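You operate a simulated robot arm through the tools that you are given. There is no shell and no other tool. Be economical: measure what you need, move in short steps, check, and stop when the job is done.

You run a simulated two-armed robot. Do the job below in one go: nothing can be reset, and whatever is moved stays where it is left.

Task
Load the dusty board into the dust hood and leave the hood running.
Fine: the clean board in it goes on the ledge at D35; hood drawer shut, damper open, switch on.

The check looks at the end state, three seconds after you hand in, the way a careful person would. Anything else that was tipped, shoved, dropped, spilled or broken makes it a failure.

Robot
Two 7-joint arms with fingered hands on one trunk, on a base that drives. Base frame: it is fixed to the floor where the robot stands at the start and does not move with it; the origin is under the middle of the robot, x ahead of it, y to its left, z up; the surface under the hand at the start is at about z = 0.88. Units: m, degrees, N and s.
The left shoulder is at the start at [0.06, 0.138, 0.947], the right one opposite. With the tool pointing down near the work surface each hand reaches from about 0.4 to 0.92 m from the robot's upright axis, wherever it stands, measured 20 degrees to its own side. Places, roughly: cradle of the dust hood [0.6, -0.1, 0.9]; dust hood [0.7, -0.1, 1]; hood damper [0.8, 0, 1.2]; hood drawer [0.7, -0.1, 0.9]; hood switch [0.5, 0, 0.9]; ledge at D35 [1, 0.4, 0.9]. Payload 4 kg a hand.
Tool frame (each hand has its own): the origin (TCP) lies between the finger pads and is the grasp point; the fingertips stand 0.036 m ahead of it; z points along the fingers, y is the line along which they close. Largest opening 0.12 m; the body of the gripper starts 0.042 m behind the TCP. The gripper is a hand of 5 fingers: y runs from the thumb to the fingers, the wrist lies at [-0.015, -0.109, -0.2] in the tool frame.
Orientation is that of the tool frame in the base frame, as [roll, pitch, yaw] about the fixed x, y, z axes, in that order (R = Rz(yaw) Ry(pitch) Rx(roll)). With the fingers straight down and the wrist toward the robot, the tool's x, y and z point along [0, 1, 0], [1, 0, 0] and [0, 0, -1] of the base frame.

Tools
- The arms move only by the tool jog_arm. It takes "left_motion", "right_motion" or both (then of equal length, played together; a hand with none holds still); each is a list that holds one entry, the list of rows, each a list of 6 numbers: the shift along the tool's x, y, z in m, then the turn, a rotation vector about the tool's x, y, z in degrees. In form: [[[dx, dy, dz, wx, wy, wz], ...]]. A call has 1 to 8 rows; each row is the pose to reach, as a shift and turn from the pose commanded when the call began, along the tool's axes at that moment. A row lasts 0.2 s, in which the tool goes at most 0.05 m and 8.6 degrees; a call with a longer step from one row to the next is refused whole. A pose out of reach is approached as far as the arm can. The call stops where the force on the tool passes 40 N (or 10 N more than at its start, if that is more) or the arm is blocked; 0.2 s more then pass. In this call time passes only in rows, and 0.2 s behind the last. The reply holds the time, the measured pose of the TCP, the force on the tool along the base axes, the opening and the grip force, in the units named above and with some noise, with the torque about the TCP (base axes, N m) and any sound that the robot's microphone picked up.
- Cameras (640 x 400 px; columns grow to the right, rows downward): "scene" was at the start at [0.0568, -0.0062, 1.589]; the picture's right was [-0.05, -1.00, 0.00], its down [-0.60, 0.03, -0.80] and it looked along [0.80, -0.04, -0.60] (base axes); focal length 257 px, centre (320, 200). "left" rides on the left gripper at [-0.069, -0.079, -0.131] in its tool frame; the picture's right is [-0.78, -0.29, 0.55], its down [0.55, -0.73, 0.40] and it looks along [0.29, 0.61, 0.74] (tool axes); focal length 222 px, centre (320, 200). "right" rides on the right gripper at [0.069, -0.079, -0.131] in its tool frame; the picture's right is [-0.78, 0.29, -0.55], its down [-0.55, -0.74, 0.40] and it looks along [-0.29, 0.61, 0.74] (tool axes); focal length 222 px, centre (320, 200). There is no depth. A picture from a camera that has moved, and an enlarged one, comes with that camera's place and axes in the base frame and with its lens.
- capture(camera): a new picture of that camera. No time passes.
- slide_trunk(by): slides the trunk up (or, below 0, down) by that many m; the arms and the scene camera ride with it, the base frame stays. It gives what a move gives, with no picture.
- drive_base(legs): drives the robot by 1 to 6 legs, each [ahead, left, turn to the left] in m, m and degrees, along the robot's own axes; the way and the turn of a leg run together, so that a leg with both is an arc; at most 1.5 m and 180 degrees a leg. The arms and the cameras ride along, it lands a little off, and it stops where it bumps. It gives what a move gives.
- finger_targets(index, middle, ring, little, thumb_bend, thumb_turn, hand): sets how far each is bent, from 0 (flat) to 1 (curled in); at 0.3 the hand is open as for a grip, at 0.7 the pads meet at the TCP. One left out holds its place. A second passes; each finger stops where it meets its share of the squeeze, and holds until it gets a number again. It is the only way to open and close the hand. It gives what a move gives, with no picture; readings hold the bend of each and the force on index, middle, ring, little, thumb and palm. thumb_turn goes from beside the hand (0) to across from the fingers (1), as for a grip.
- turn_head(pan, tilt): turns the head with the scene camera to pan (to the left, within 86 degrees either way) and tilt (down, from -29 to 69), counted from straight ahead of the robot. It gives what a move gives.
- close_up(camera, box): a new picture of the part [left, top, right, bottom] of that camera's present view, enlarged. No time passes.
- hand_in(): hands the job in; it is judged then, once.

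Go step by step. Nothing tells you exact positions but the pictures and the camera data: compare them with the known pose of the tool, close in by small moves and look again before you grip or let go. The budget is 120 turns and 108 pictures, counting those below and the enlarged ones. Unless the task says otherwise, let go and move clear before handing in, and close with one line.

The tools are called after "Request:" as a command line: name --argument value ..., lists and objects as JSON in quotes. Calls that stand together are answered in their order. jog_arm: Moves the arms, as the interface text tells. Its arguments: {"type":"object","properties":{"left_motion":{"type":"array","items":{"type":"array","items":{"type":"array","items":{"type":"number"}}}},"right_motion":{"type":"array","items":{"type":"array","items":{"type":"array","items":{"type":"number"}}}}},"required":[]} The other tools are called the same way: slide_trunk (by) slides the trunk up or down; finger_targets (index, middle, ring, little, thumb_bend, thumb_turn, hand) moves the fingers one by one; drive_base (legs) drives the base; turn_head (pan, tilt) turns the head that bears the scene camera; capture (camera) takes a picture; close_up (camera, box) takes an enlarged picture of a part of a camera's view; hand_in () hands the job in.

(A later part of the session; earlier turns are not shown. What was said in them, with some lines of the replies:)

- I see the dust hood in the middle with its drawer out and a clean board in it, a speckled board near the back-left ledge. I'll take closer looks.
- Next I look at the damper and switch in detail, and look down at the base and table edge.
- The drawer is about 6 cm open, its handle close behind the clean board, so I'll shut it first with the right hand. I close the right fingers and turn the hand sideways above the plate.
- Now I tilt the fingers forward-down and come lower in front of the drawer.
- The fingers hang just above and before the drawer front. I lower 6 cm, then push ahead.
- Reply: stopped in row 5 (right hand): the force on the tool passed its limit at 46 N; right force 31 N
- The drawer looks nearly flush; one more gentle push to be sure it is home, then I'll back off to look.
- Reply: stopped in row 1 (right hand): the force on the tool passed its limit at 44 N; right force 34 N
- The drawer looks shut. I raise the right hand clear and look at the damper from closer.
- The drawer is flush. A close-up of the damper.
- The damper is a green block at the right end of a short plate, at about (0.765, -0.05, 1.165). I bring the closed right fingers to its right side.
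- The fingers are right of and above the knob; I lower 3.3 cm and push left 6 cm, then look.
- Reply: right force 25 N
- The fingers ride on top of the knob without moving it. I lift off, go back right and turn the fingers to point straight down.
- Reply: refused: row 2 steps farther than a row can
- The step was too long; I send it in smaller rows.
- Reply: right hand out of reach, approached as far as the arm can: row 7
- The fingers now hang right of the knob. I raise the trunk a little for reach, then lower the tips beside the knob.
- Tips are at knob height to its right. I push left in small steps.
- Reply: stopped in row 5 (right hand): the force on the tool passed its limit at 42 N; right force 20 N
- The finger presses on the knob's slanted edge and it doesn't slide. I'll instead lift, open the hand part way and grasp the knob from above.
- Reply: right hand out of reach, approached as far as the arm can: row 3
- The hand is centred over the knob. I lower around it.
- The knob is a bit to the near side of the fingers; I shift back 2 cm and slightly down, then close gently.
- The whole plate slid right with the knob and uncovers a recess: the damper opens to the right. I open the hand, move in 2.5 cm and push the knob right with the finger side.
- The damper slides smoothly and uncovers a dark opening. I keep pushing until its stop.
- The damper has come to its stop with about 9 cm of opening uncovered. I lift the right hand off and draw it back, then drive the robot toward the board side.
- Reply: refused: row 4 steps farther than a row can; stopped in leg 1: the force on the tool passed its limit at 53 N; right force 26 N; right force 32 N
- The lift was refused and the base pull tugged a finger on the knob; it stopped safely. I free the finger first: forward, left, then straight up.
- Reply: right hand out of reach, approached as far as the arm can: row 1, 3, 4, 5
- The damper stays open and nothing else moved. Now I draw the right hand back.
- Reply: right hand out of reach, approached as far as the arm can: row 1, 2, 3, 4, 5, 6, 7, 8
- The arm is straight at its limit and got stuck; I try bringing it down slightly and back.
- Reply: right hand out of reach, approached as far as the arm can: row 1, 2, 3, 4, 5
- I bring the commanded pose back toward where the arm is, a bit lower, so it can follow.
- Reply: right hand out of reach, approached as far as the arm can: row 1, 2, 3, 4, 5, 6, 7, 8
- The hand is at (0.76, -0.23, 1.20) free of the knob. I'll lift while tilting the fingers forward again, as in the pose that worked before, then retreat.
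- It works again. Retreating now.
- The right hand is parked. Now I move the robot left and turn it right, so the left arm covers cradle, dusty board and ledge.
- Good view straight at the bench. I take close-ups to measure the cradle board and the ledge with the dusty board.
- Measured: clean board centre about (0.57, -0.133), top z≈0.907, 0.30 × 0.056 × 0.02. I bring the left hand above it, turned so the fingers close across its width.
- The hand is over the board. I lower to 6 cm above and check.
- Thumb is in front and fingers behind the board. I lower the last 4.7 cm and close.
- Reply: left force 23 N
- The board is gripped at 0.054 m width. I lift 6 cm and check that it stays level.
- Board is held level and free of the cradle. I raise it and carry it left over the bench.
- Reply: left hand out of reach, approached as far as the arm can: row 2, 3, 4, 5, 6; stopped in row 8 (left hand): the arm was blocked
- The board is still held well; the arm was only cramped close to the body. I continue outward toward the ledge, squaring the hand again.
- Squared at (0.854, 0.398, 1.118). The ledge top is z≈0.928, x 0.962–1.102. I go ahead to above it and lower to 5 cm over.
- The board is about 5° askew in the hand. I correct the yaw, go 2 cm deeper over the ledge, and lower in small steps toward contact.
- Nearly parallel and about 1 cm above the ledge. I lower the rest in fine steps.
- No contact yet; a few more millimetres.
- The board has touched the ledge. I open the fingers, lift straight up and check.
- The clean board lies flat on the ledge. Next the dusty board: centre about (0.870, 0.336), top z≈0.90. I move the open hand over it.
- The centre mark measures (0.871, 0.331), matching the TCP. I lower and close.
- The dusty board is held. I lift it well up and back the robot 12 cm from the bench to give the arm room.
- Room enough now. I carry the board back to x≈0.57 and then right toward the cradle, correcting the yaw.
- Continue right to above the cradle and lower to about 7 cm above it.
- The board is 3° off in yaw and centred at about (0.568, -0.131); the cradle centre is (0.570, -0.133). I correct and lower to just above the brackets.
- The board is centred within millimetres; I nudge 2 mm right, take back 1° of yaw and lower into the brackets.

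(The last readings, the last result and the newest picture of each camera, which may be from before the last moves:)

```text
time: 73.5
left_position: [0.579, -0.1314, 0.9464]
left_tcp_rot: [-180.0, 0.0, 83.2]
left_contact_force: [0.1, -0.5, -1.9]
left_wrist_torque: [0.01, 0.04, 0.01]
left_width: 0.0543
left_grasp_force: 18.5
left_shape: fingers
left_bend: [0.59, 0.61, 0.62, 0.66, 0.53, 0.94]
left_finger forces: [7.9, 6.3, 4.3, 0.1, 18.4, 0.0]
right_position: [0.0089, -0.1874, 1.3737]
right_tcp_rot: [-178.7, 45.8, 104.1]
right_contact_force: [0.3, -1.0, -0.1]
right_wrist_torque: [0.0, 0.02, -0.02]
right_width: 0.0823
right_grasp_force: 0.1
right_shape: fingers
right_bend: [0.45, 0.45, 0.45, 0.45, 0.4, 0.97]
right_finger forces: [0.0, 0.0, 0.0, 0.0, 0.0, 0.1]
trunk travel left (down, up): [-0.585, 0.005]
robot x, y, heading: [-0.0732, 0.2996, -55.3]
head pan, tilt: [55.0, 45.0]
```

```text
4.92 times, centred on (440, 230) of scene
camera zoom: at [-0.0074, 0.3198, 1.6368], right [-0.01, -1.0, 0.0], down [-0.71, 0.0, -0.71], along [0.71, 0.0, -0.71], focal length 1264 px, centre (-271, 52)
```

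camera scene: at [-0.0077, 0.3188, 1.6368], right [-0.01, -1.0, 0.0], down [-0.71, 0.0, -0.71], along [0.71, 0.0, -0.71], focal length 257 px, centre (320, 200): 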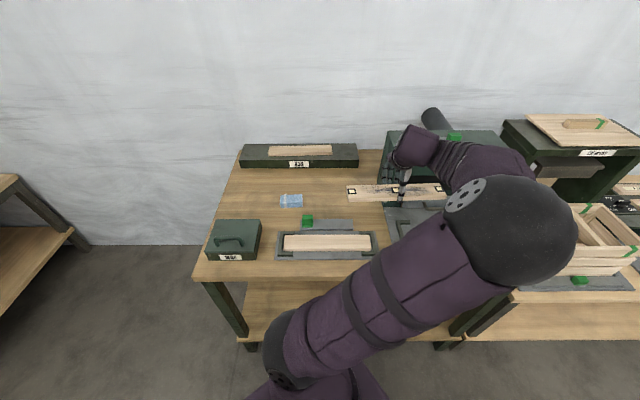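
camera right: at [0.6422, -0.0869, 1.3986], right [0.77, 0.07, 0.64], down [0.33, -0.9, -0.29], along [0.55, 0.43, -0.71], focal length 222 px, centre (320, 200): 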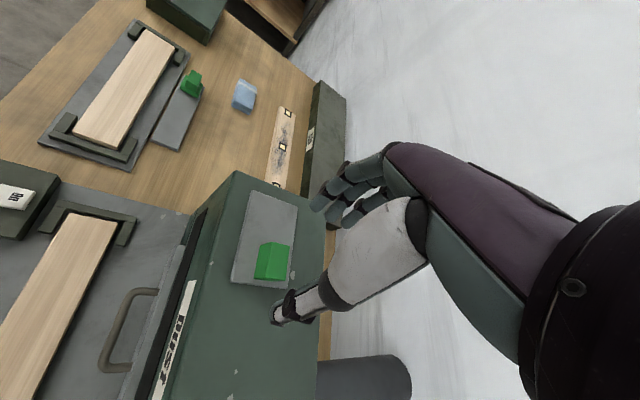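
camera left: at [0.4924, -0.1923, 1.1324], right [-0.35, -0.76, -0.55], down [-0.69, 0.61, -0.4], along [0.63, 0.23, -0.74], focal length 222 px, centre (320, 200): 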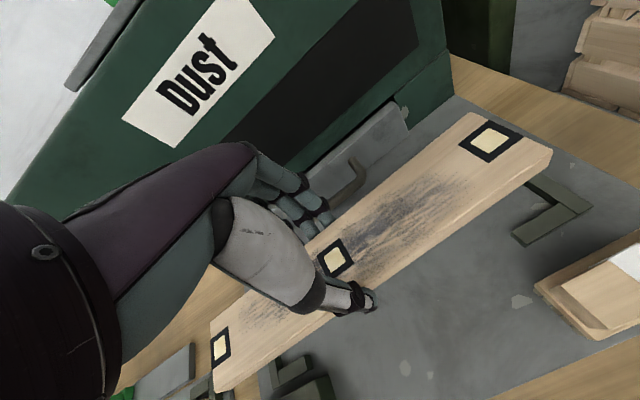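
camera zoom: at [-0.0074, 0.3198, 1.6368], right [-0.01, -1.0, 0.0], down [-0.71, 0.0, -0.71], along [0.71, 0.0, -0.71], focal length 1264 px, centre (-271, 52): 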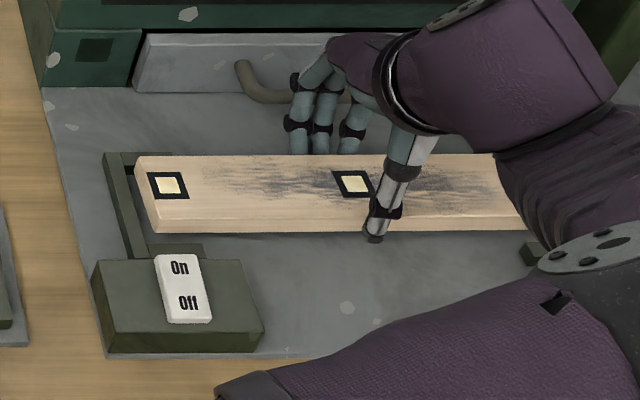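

Inside the brackets with a few mm clear each side. I shift 2 mm in x and y and lower the remaining 1.6 cm in fine steps.

Request:
jog_arm --left_motion '[[[-0.002, 0.002, 0.003, 0, 0, 0], [-0.002, 0.002, 0.007, 0, 0, 0], [-0.002, 0.002, 0.011, 0, 0, 0], [-0.002, 0.002, 0.014, 0, 0, 0]]]'

Request:
close_up --camera "left" --box '[160, 80, 640, 400]'

Request:
close_up --camera "scene" --box '[375, 190, 505, 270]'

```text
time: 74.5
left_position: [0.5804, -0.1345, 0.9319]
left_tcp_rot: [-180.0, 0.0, 83.4]
left_contact_force: [0.7, -0.5, -1.7]
left_wrist_torque: [0.02, -0.01, 0.03]
left_width: 0.0542
left_grasp_force: 18.5
left_shape: fingers
left_bend: [0.59, 0.61, 0.62, 0.66, 0.53, 0.94]
left_finger forces: [7.9, 6.4, 4.2, 0.0, 18.5, 0.0]
right_position: [0.0071, -0.188, 1.3735]
right_tcp_rot: [-178.7, 45.8, 104.1]
right_contact_force: [-0.3, -0.2, 0.5]
right_wrist_torque: [0.01, -0.02, 0.0]
right_width: 0.0825
right_grasp_force: 0.1
right_shape: fingers
right_bend: [0.45, 0.45, 0.45, 0.45, 0.4, 0.97]
right_finger forces: [0.1, 0.1, 0.0, 0.0, 0.0, 0.0]
trunk travel left (down, up): [-0.585, 0.005]
robot x, y, heading: [-0.073, 0.2949, -55.2]
head pan, tilt: [55.0, 45.0]
```

```text
1.25 times, centred on (400, 240) of left
camera zoom: at [0.4933, -0.1951, 1.0637], right [-0.38, -0.75, -0.55], down [-0.67, 0.63, -0.4], along [0.64, 0.21, -0.74], focal length 278 px, centre (220, 150)
```

zoom: 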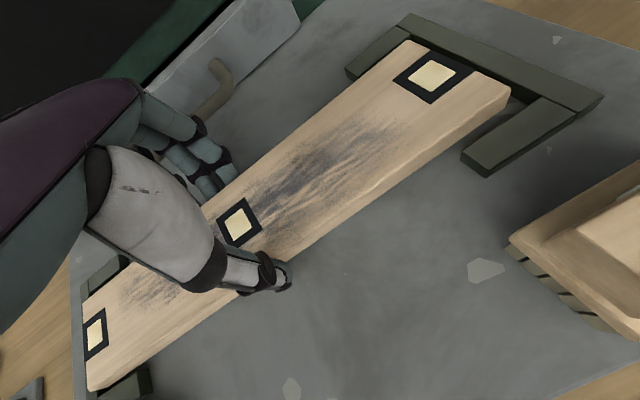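

```text
4.92 times, centred on (440, 230) of scene
camera zoom: at [-0.0075, 0.32, 1.6368], right [-0.01, -1.0, 0.0], down [-0.71, 0.0, -0.71], along [0.71, 0.0, -0.71], focal length 1264 px, centre (-271, 52)
```

zoom: 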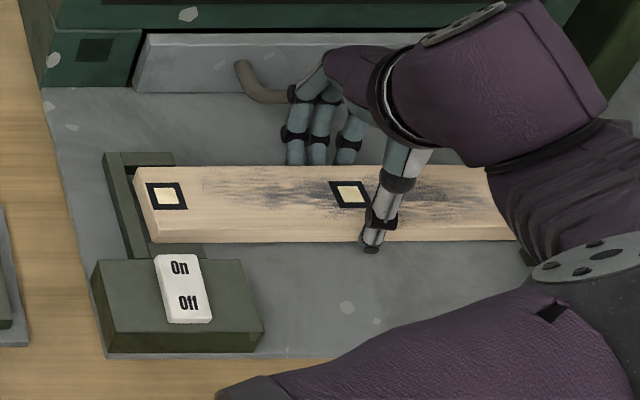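

Nicely between the brackets. A few mm more to contact.

Request:
jog_arm --left_motion '[[[0, 0, 0.003, 0, 0, 0], [0, 0, 0.006, 0, 0, 0], [0, 0, 0.008, 0, 0, 0]]]'

Request:
close_up --camera "scene" --box '[375, 190, 505, 270]'

```text
time: 75.3
left_position: [0.5796, -0.1335, 0.9284]
left_tcp_rot: [179.8, 0.3, 83.2]
left_contact_force: [2.3, 1.4, 15.7]
left_wrist_torque: [-0.07, -0.52, 0.01]
left_width: 0.0543
left_grasp_force: 28.6
left_shape: fingers
left_bend: [0.59, 0.61, 0.62, 0.66, 0.53, 0.94]
left_finger forces: [19.2, 13.0, 4.1, 0.0, 19.7, 0.1]
right_position: [0.0076, -0.1876, 1.3751]
right_tcp_rot: [-178.9, 45.9, 103.8]
right_contact_force: [-0.4, 0.1, 0.4]
right_wrist_torque: [-0.02, 0.02, -0.04]
right_width: 0.0825
right_grasp_force: 0.1
right_shape: fingers
right_bend: [0.45, 0.45, 0.45, 0.45, 0.4, 0.97]
right_finger forces: [0.1, 0.1, 0.0, 0.0, 0.0, 0.0]
trunk travel left (down, up): [-0.585, 0.005]
robot x, y, heading: [-0.0739, 0.2994, -55.4]
head pan, tilt: [55.0, 45.0]
```

```text
4.92 times, centred on (440, 230) of scene
camera zoom: at [-0.009, 0.3212, 1.6371], right [-0.01, -1.0, 0.0], down [-0.71, 0.0, -0.71], along [0.71, 0.0, -0.71], focal length 1264 px, centre (-271, 52)
```

zoom: 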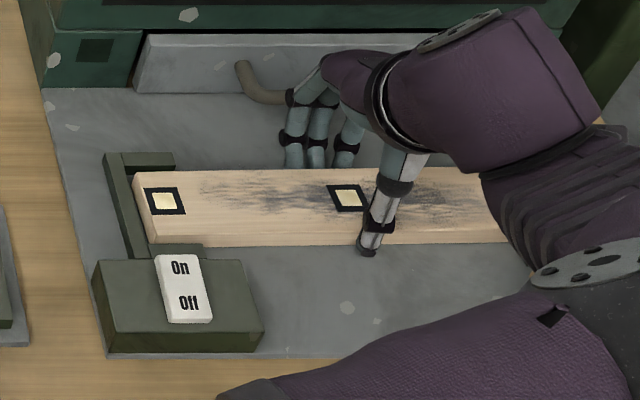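

The board is seated on the plate (15 N contact). I release, lift straight up and look.

Request:
finger_targets --hand "left" --index 0.4 --middle 0.4 --ring 0.4 --little 0.4 --thumb_bend 0.4

Request:
jog_arm --left_motion '[[[0, 0, -0.02, 0, 0, 0], [0, 0, -0.06, 0, 0, 0], [0, 0, -0.1, 0, 0, 0], [0, 0, -0.14, 0, 0, 0], [0, 0, -0.18, 0, 0, 0]]]'

Request:
capture --camera "left"

Request:
close_up --camera "scene" --box '[375, 170, 535, 270]'

```text
time: 76.3
left_position: [0.5769, -0.1341, 0.9274]
left_tcp_rot: [179.8, 0.1, 83.2]
left_contact_force: [-17.5, -0.5, 17.8]
left_wrist_torque: [-0.18, -0.73, 0.03]
left_width: 0.0833
left_grasp_force: 14.4
left_shape: fingers
left_bend: [0.42, 0.44, 0.42, 0.4, 0.4, 0.97]
left_finger forces: [10.2, 13.8, 4.3, 0.0, 0.0, 0.0]
right_position: [0.0037, -0.1875, 1.3756]
right_tcp_rot: [-179.1, 45.9, 103.7]
right_contact_force: [-0.4, -0.7, 0.5]
right_wrist_torque: [-0.03, -0.02, 0.0]
right_width: 0.0826
right_grasp_force: 0.1
right_shape: fingers
right_bend: [0.45, 0.45, 0.45, 0.45, 0.4, 0.97]
right_finger forces: [0.0, 0.0, 0.0, 0.0, 0.1, 0.0]
trunk travel left (down, up): [-0.585, 0.005]
robot x, y, heading: [-0.0707, 0.2978, -55.3]
head pan, tilt: [55.0, 45.0]
```

```text
time: 77.5
left_position: [0.581, -0.1322, 1.1054]
left_tcp_rot: [-180.0, 0.0, 83.4]
left_contact_force: [-0.5, -0.5, -0.2]
left_wrist_torque: [-0.04, 0.01, 0.02]
left_width: 0.0894
left_grasp_force: 0.1
left_shape: fingers
left_bend: [0.4, 0.4, 0.4, 0.4, 0.4, 0.97]
left_finger forces: [0.1, 0.0, 0.0, 0.1, 0.1, 0.0]
right_position: [0.0074, -0.1875, 1.3744]
right_tcp_rot: [-178.9, 45.9, 103.9]
right_contact_force: [0.1, -0.1, -0.5]
right_wrist_torque: [-0.01, 0.01, -0.01]
right_width: 0.0825
right_grasp_force: 0.1
right_shape: fingers
right_bend: [0.45, 0.45, 0.45, 0.45, 0.4, 0.97]
right_finger forces: [0.0, 0.0, 0.0, 0.0, 0.0, 0.0]
trunk travel left (down, up): [-0.585, 0.005]
robot x, y, heading: [-0.0734, 0.298, -55.4]
head pan, tilt: [55.0, 45.0]
```

```text
23 pictures are left
camera left: at [0.4941, -0.1927, 1.2365], right [-0.38, -0.75, -0.55], down [-0.67, 0.63, -0.4], along [0.64, 0.21, -0.74], focal length 222 px, centre (320, 200)
```

left: 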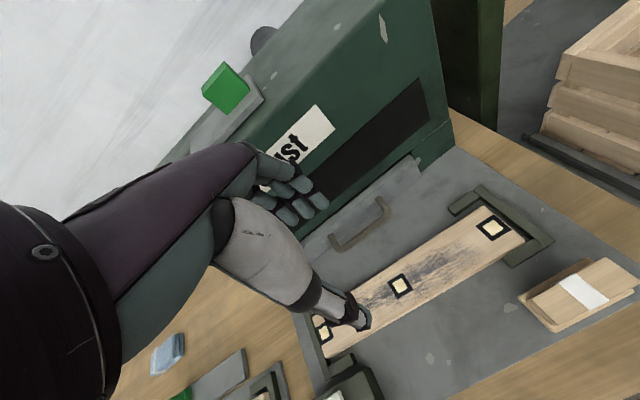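

```text
4.00 times, centred on (455, 220) of scene
camera zoom: at [-0.0079, 0.3207, 1.6367], right [-0.01, -1.0, 0.0], down [-0.71, 0.0, -0.71], along [0.71, 0.0, -0.71], focal length 1027 px, centre (-220, 120)
```

zoom: 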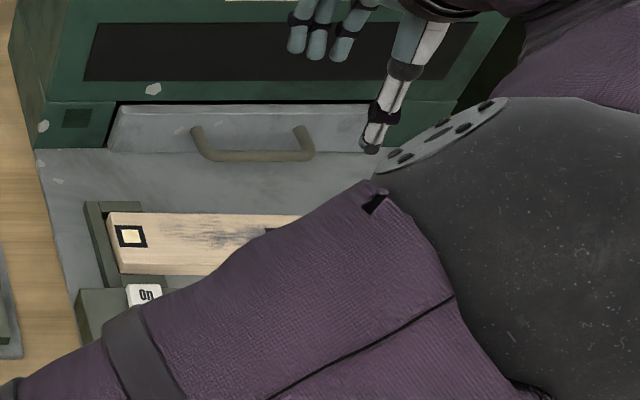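

The dusty board sits in the cradle. Now the switch: "On" end at about (0.487, 0.015, 0.94). I pinch the left fingers together and move above it.

Request:
finger_targets --hand "left" --index 0.7 --middle 0.7 --ring 0.7 --little 0.7 --thumb_bend 0.7

Request:
jog_arm --left_motion '[[[0.027, -0.021, 0.0, 0, 0, 0], [0.054, -0.042, 0.01, 0, 0, 0], [0.081, -0.063, 0.03, 0, 0, 0], [0.108, -0.084, 0.05, 0, 0, 0], [0.1358, -0.1053, 0.07, 0, 0, 0]]]'

Request:
capture --camera "left"

Request:
close_up --camera "scene" --box '[375, 170, 535, 270]'

```text
time: 78.5
left_position: [0.581, -0.1333, 1.1062]
left_tcp_rot: [-180.0, 0.1, 83.2]
left_contact_force: [0.1, -0.1, -0.4]
left_wrist_torque: [-0.01, -0.01, -0.01]
left_width: 0.0017
left_grasp_force: 0.0
left_shape: fingers
left_bend: [0.7, 0.7, 0.7, 0.7, 0.7, 0.97]
left_finger forces: [0.0, 0.0, 0.0, 0.1, 0.1, 0.0]
right_position: [0.0089, -0.1899, 1.3729]
right_tcp_rot: [-178.8, 45.7, 103.9]
right_contact_force: [0.2, 0.3, 0.3]
right_wrist_torque: [0.02, -0.02, 0.03]
right_width: 0.0824
right_grasp_force: 0.1
right_shape: fingers
right_bend: [0.45, 0.45, 0.45, 0.45, 0.4, 0.97]
right_finger forces: [0.0, 0.1, 0.0, 0.1, 0.0, 0.0]
trunk travel left (down, up): [-0.585, 0.005]
robot x, y, heading: [-0.0709, 0.2924, -55.4]
head pan, tilt: [55.0, 45.0]
```

```text
time: 79.7
left_position: [0.4911, 0.0164, 1.0368]
left_tcp_rot: [179.9, 0.2, 83.3]
left_contact_force: [0.1, 0.2, -0.3]
left_wrist_torque: [0.03, -0.01, 0.02]
left_width: 0.0017
left_grasp_force: 0.1
left_shape: fingers
left_bend: [0.7, 0.7, 0.7, 0.7, 0.7, 0.97]
left_finger forces: [0.0, 0.0, 0.1, 0.0, 0.1, 0.0]
right_position: [0.0075, -0.1877, 1.3735]
right_tcp_rot: [-178.9, 45.9, 103.9]
right_contact_force: [-0.5, -0.7, -0.3]
right_wrist_torque: [0.01, 0.05, 0.02]
right_width: 0.0823
right_grasp_force: 0.1
right_shape: fingers
right_bend: [0.45, 0.45, 0.45, 0.45, 0.4, 0.97]
right_finger forces: [0.0, 0.0, 0.0, 0.0, 0.0, 0.0]
trunk travel left (down, up): [-0.585, 0.005]
robot x, y, heading: [-0.0725, 0.2974, -55.2]
head pan, tilt: [55.0, 45.0]
```

```text
21 pictures are left
camera left: at [0.4051, -0.0448, 1.1679], right [-0.38, -0.75, -0.55], down [-0.67, 0.63, -0.4], along [0.64, 0.21, -0.74], focal length 222 px, centre (320, 200)
```

left: 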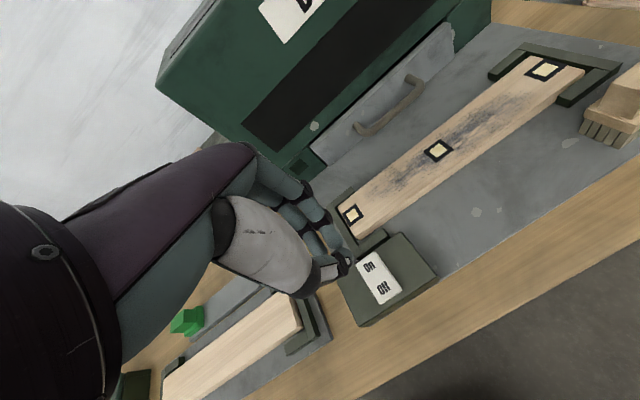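

```text
4.00 times, centred on (455, 220) of scene
camera zoom: at [-0.0082, 0.3207, 1.6368], right [-0.01, -1.0, 0.0], down [-0.71, 0.0, -0.71], along [0.71, 0.0, -0.71], focal length 1027 px, centre (-220, 120)
```

zoom: 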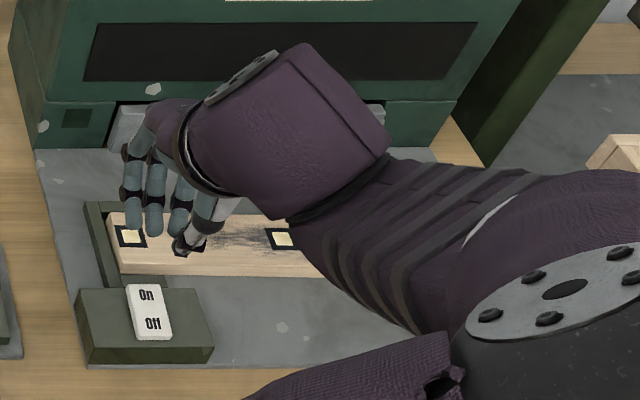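

The thumb tip leads, at about (0.487, 0.002). I shift 1 cm left and press down slowly on the "On" end.

Request:
jog_arm --left_motion '[[[0.0097, -0.003, 0.02, 0, 0, 0], [0.0097, -0.003, 0.045, 0, 0, 0], [0.0097, -0.003, 0.056, 0, 0, 0], [0.0097, -0.003, 0.062, 0, 0, 0], [0.0097, -0.003, 0.067, 0, 0, 0]]]'

Request:
close_up --camera "scene" --box '[375, 190, 505, 270]'

Request:
close_up --camera "left" --box '[260, 160, 480, 340]'

```text
time: 80.9
left_position: [0.4908, 0.0228, 0.9683]
left_tcp_rot: [179.8, 0.1, 83.2]
left_contact_force: [0.9, -0.4, 0.3]
left_wrist_torque: [-0.02, 0.02, 0.03]
left_width: 0.0014
left_grasp_force: 0.0
left_shape: fingers
left_bend: [0.7, 0.7, 0.7, 0.7, 0.7, 0.97]
left_finger forces: [0.0, 0.1, 0.0, 0.1, 0.0, 0.0]
right_position: [0.0077, -0.1885, 1.3746]
right_tcp_rot: [-178.8, 45.7, 103.9]
right_contact_force: [-0.3, -0.9, 0.0]
right_wrist_torque: [-0.02, 0.03, 0.03]
right_width: 0.0822
right_grasp_force: 0.0
right_shape: fingers
right_bend: [0.45, 0.45, 0.45, 0.45, 0.4, 0.97]
right_finger forces: [0.0, 0.0, 0.1, 0.0, 0.0, 0.0]
trunk travel left (down, up): [-0.585, 0.005]
robot x, y, heading: [-0.0729, 0.2982, -55.6]
head pan, tilt: [55.0, 45.0]
```

```text
4.92 times, centred on (440, 230) of scene
camera zoom: at [-0.0077, 0.3202, 1.6368], right [-0.01, -1.0, 0.0], down [-0.71, 0.0, -0.71], along [0.71, 0.0, -0.71], focal length 1264 px, centre (-271, 52)
```

zoom: 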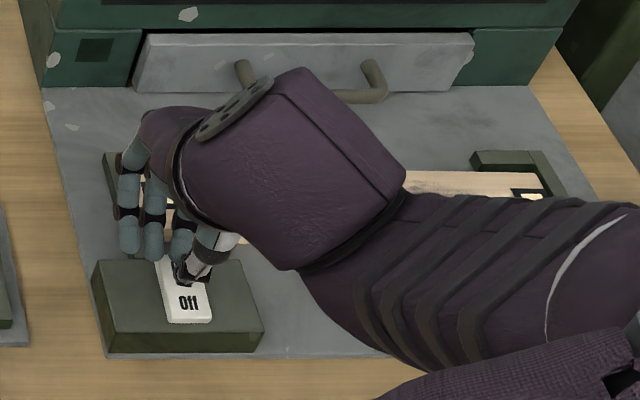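

```text
2.22 times, centred on (370, 250) of left
camera zoom: at [0.4038, -0.0376, 1.0994], right [-0.38, -0.75, -0.55], down [-0.67, 0.63, -0.4], along [0.64, 0.21, -0.74], focal length 494 px, centre (209, 89)
```

zoom: 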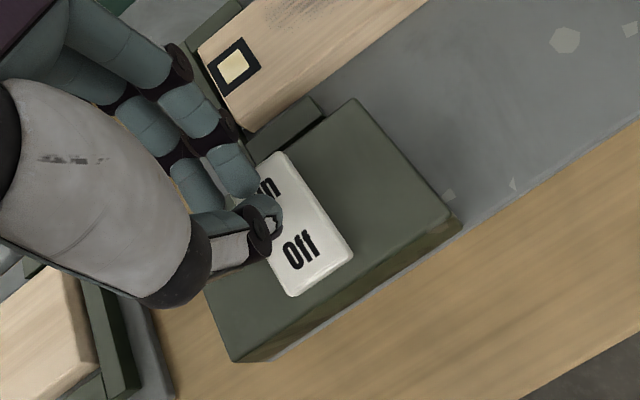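

The tip is right over "On", not yet touching. I shift 6 mm ahead and press further.

Request:
jog_arm --left_motion '[[[0, 0.006, 0.003, 0, 0, 0], [0, 0.006, 0.008, 0, 0, 0], [0, 0.006, 0.012, 0, 0, 0], [0, 0.006, 0.016, 0, 0, 0], [0, 0.006, 0.02, 0, 0, 0], [0, 0.006, 0.024, 0, 0, 0]]]'

Request:
close_up --camera "left" --box '[260, 160, 480, 340]'

```text
time: 81.8
left_position: [0.4968, 0.0205, 0.9616]
left_tcp_rot: [179.3, 0.6, 83.4]
left_contact_force: [-4.3, 3.9, 28.3]
left_wrist_torque: [-0.14, 0.49, -0.09]
left_width: 0.0009
left_grasp_force: 13.5
left_shape: fingers
left_bend: [0.7, 0.7, 0.7, 0.7, 0.72, 0.98]
left_finger forces: [0.2, 0.0, 0.0, 0.0, 27.5, 0.0]
right_position: [0.0057, -0.1877, 1.3749]
right_tcp_rot: [-178.9, 45.9, 104.0]
right_contact_force: [0.3, 0.2, -0.1]
right_wrist_torque: [0.02, -0.01, 0.0]
right_width: 0.0826
right_grasp_force: 0.0
right_shape: fingers
right_bend: [0.45, 0.45, 0.45, 0.45, 0.4, 0.97]
right_finger forces: [0.1, 0.1, 0.0, 0.0, 0.0, 0.0]
trunk travel left (down, up): [-0.585, 0.005]
robot x, y, heading: [-0.0699, 0.2953, -55.0]
head pan, tilt: [55.0, 45.0]
stopped in row 4 (left hand): the force on the tool passed its limit at 45 N (the readings are from after the stop); the commanded pose is now the measured one
```

```text
2.22 times, centred on (370, 250) of left
camera zoom: at [0.4091, -0.0388, 1.0928], right [-0.38, -0.75, -0.54], down [-0.66, 0.63, -0.41], along [0.65, 0.2, -0.73], focal length 494 px, centre (209, 89)
```

zoom: 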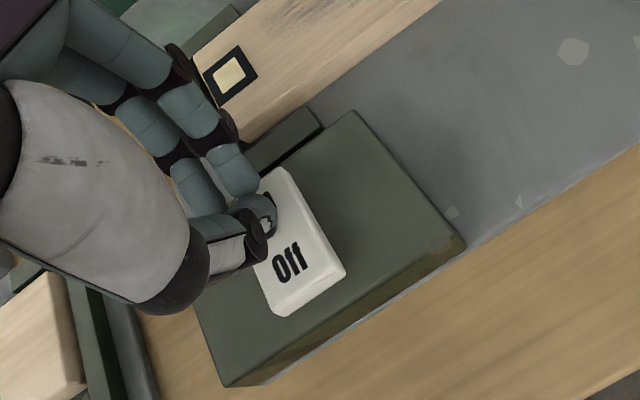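

45 N on the "On" end; the "Off" end seems to have risen. I lift off and look.

Request:
jog_arm --left_motion '[[[0, 0, -0.03, 0, 0, 0], [0, 0, -0.07, 0, 0, 0], [0, 0, -0.11, 0, 0, 0], [0, 0, -0.15, 0, 0, 0], [0, 0, -0.19, 0, 0, 0], [0.02, 0, -0.22, 0, 0, 0]]]'

Request:
close_up --camera "scene" --box '[375, 190, 505, 270]'

Request:
capture --camera "left"

```text
time: 83.2
left_position: [0.4979, 0.045, 1.1788]
left_tcp_rot: [179.7, 0.5, 83.3]
left_contact_force: [-0.6, 0.6, -0.1]
left_wrist_torque: [0.03, -0.02, 0.01]
left_width: 0.0008
left_grasp_force: 0.0
left_shape: fingers
left_bend: [0.7, 0.7, 0.7, 0.7, 0.7, 0.97]
left_finger forces: [0.1, 0.0, 0.0, 0.0, 0.0, 0.1]
right_position: [0.0079, -0.1885, 1.3737]
right_tcp_rot: [-178.9, 45.9, 103.9]
right_contact_force: [-0.7, 1.7, 0.9]
right_wrist_torque: [-0.01, 0.0, -0.02]
right_width: 0.0825
right_grasp_force: 0.0
right_shape: fingers
right_bend: [0.45, 0.45, 0.45, 0.45, 0.4, 0.97]
right_finger forces: [0.0, 0.0, 0.0, 0.0, 0.1, 0.0]
trunk travel left (down, up): [-0.585, 0.005]
robot x, y, heading: [-0.0698, 0.2965, -55.1]
head pan, tilt: [55.0, 45.0]
```

```text
4.92 times, centred on (440, 230) of scene
camera zoom: at [-0.008, 0.3214, 1.6367], right [-0.01, -1.0, 0.0], down [-0.71, 0.0, -0.71], along [0.71, 0.0, -0.71], focal length 1264 px, centre (-271, 52)
```

zoom: 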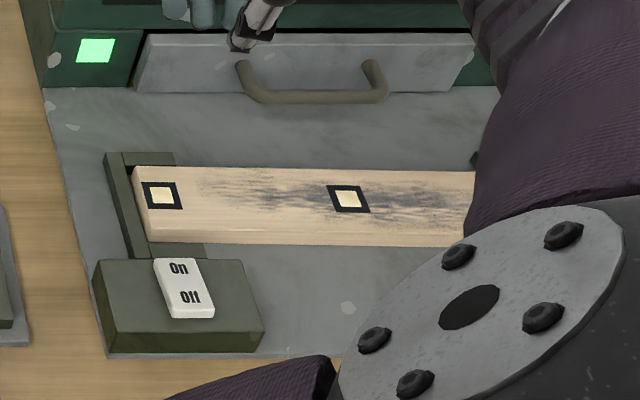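

```text
15 pictures are left
camera left: at [0.4115, -0.0158, 1.3088], right [-0.38, -0.75, -0.54], down [-0.66, 0.63, -0.41], along [0.65, 0.21, -0.74], focal length 222 px, centre (320, 200)
```

left: 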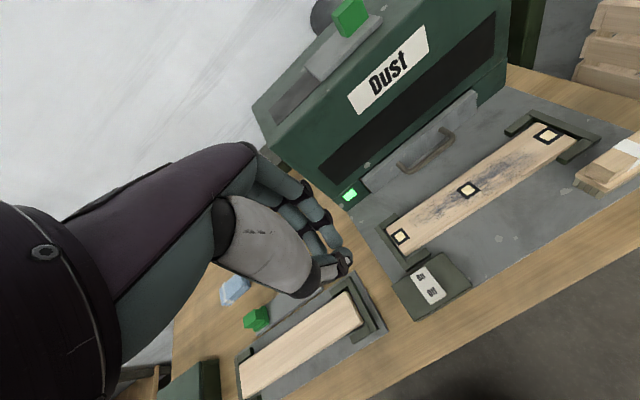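

The green lamp is lit: the hood runs. I back the robot away to check everything with a clear view.

Request:
drive_base --legs '[[-0.142, -0.205, 0]]'

Request:
turn_head --pan 35 --tilt 38

Request:
capture --camera "scene"

```text
time: 85.0
left_position: [0.249, 0.0437, 1.1786]
left_tcp_rot: [179.6, 0.4, 83.4]
left_contact_force: [-0.9, 0.3, 0.5]
left_wrist_torque: [-0.03, -0.04, 0.0]
left_width: 0.0012
left_grasp_force: 0.2
left_shape: fingers
left_bend: [0.7, 0.7, 0.7, 0.7, 0.7, 0.97]
left_finger forces: [0.2, 0.1, 0.0, 0.0, 0.0, 0.0]
right_position: [-0.2413, -0.1879, 1.3744]
right_tcp_rot: [-178.8, 45.8, 104.0]
right_contact_force: [-0.5, -0.4, -0.2]
right_wrist_torque: [-0.02, -0.02, -0.02]
right_width: 0.0827
right_grasp_force: 0.1
right_shape: fingers
right_bend: [0.45, 0.45, 0.45, 0.45, 0.4, 0.97]
right_finger forces: [0.0, 0.0, 0.0, 0.0, 0.0, 0.0]
trunk travel left (down, up): [-0.585, 0.005]
robot x, y, heading: [-0.3184, 0.2996, -55.3]
head pan, tilt: [55.0, 45.0]
```

```text
time: 85.8
left_position: [0.2506, 0.0442, 1.1768]
left_tcp_rot: [179.7, 0.5, 83.4]
left_contact_force: [0.0, -0.2, -0.5]
left_wrist_torque: [0.01, -0.03, 0.03]
left_width: 0.0011
left_grasp_force: 0.0
left_shape: fingers
left_bend: [0.7, 0.7, 0.7, 0.7, 0.7, 0.97]
left_finger forces: [0.0, 0.1, 0.1, 0.1, 0.0, 0.1]
right_position: [-0.2406, -0.1868, 1.3734]
right_tcp_rot: [-178.8, 45.8, 104.0]
right_contact_force: [0.1, 0.6, 0.0]
right_wrist_torque: [-0.03, 0.0, 0.01]
right_width: 0.0826
right_grasp_force: 0.1
right_shape: fingers
right_bend: [0.45, 0.45, 0.45, 0.45, 0.4, 0.97]
right_finger forces: [0.1, 0.0, 0.0, 0.1, 0.0, 0.0]
trunk travel left (down, up): [-0.585, 0.005]
robot x, y, heading: [-0.3208, 0.2951, -55.2]
head pan, tilt: [35.0, 38.0]
```

```text
14 pictures are left
camera scene: at [-0.2572, 0.2912, 1.647], right [-0.34, -0.94, 0.0], down [-0.58, 0.21, -0.79], along [0.74, -0.27, -0.62], focal length 257 px, centre (320, 200)
```

scene: 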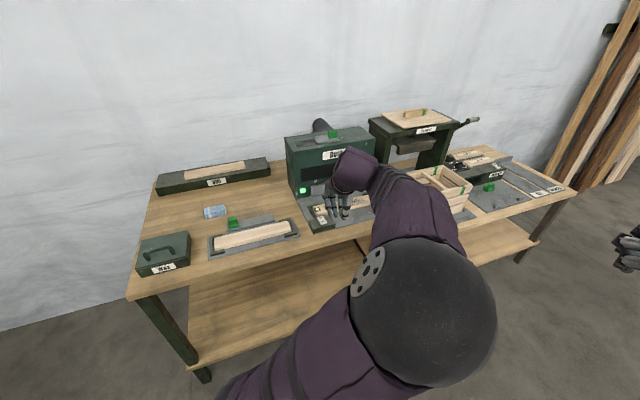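

The arm blocks the view; I turn the robot left (hand is clear of the bench) and look again.

Request:
drive_base --legs '[[0, 0, 55]]'

Request:
turn_head --pan -22 --tilt 34

Request:
close_up --camera "scene" --box '[120, 80, 520, 330]'

```text
time: 88.7
left_position: [0.2111, 0.6266, 1.177]
left_tcp_rot: [179.8, 0.4, 139.0]
left_contact_force: [-0.2, -0.3, -0.7]
left_wrist_torque: [-0.02, 0.01, -0.01]
left_width: 0.0009
left_grasp_force: 0.0
left_shape: fingers
left_bend: [0.7, 0.7, 0.7, 0.7, 0.7, 0.97]
left_finger forces: [0.1, 0.0, 0.0, 0.0, 0.0, 0.0]
right_position: [0.1253, 0.0897, 1.3743]
right_tcp_rot: [-178.8, 45.8, 159.6]
right_contact_force: [0.3, 0.2, 0.4]
right_wrist_torque: [0.04, 0.04, 0.01]
right_width: 0.0825
right_grasp_force: 0.0
right_shape: fingers
right_bend: [0.45, 0.45, 0.45, 0.45, 0.4, 0.97]
right_finger forces: [0.0, 0.0, 0.1, 0.0, 0.1, 0.0]
trunk travel left (down, up): [-0.585, 0.005]
robot x, y, heading: [-0.321, 0.2987, 0.2]
head pan, tilt: [35.0, 38.0]
```

```text
time: 90.0
left_position: [0.2112, 0.6258, 1.1782]
left_tcp_rot: [179.6, 0.3, 139.0]
left_contact_force: [0.6, 0.4, -0.3]
left_wrist_torque: [0.0, -0.01, 0.0]
left_width: 0.0009
left_grasp_force: 0.1
left_shape: fingers
left_bend: [0.7, 0.7, 0.7, 0.7, 0.7, 0.97]
left_finger forces: [0.1, 0.0, 0.0, 0.1, 0.0, 0.0]
right_position: [0.1256, 0.0898, 1.3746]
right_tcp_rot: [-179.0, 45.8, 159.5]
right_contact_force: [-0.3, 0.5, -1.0]
right_wrist_torque: [0.03, 0.0, 0.0]
right_width: 0.0821
right_grasp_force: 0.0
right_shape: fingers
right_bend: [0.45, 0.45, 0.45, 0.45, 0.4, 0.97]
right_finger forces: [0.1, 0.1, 0.0, 0.0, 0.0, 0.1]
trunk travel left (down, up): [-0.585, 0.005]
robot x, y, heading: [-0.3188, 0.2984, 0.6]
head pan, tilt: [-22.0, 34.0]
```

```text
1.60 times, centred on (320, 205) of scene
camera zoom: at [-0.2685, 0.2636, 1.6531], right [-0.37, -0.93, 0.0], down [-0.52, 0.21, -0.83], along [0.77, -0.3, -0.56], focal length 411 px, centre (320, 192)
```

zoom: 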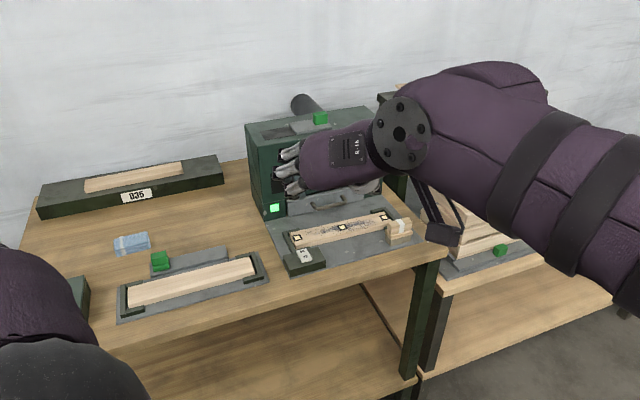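

Close-ups of the hood area and ledge to confirm.

Request:
close_up --camera "scene" --box '[270, 185, 400, 265]'

Request:
close_up --camera "scene" --box '[120, 160, 290, 266]'

```text
4.92 times, centred on (335, 225) of scene
camera zoom: at [-0.2685, 0.2636, 1.6531], right [-0.37, -0.93, 0.0], down [-0.52, 0.21, -0.83], along [0.77, -0.3, -0.56], focal length 1264 px, centre (246, 77)
```

zoom: 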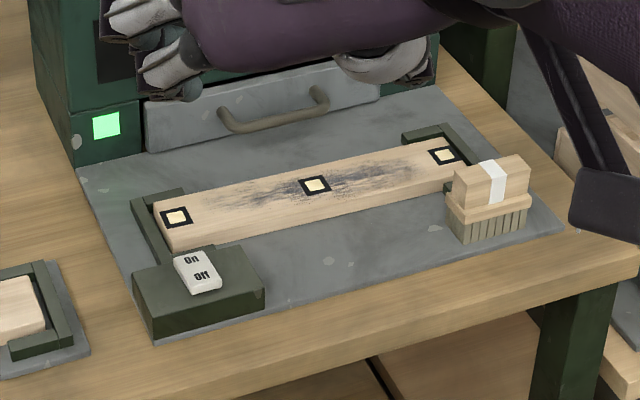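

```text
3.76 times, centred on (205, 213) of scene
camera zoom: at [-0.2685, 0.2636, 1.6531], right [-0.37, -0.93, 0.0], down [-0.52, 0.21, -0.83], along [0.77, -0.3, -0.56], focal length 966 px, centre (753, 151)
```

zoom: 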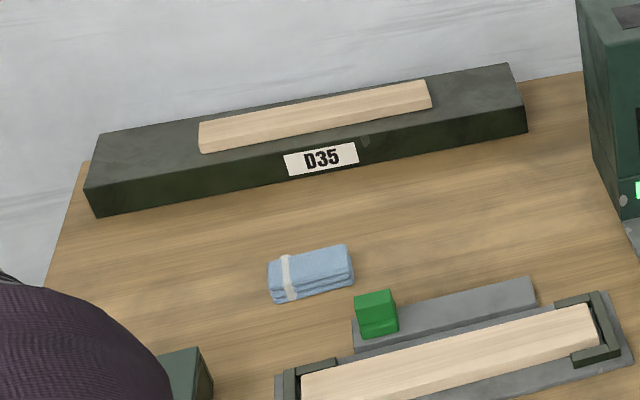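

Everything checks out: the dusty board is in the cradle, the clean board is on the D35 ledge, the drawer is flush, the damper is slid open, the switch is on and the lamp is green. I hand in.

Request:
hand_in

```text
The job is handed in.
```

The dusty board is in the hood's cradle and the clean board is on the D35 ledge. The drawer is shut, the damper is open, and the hood is running with its green lamp lit.
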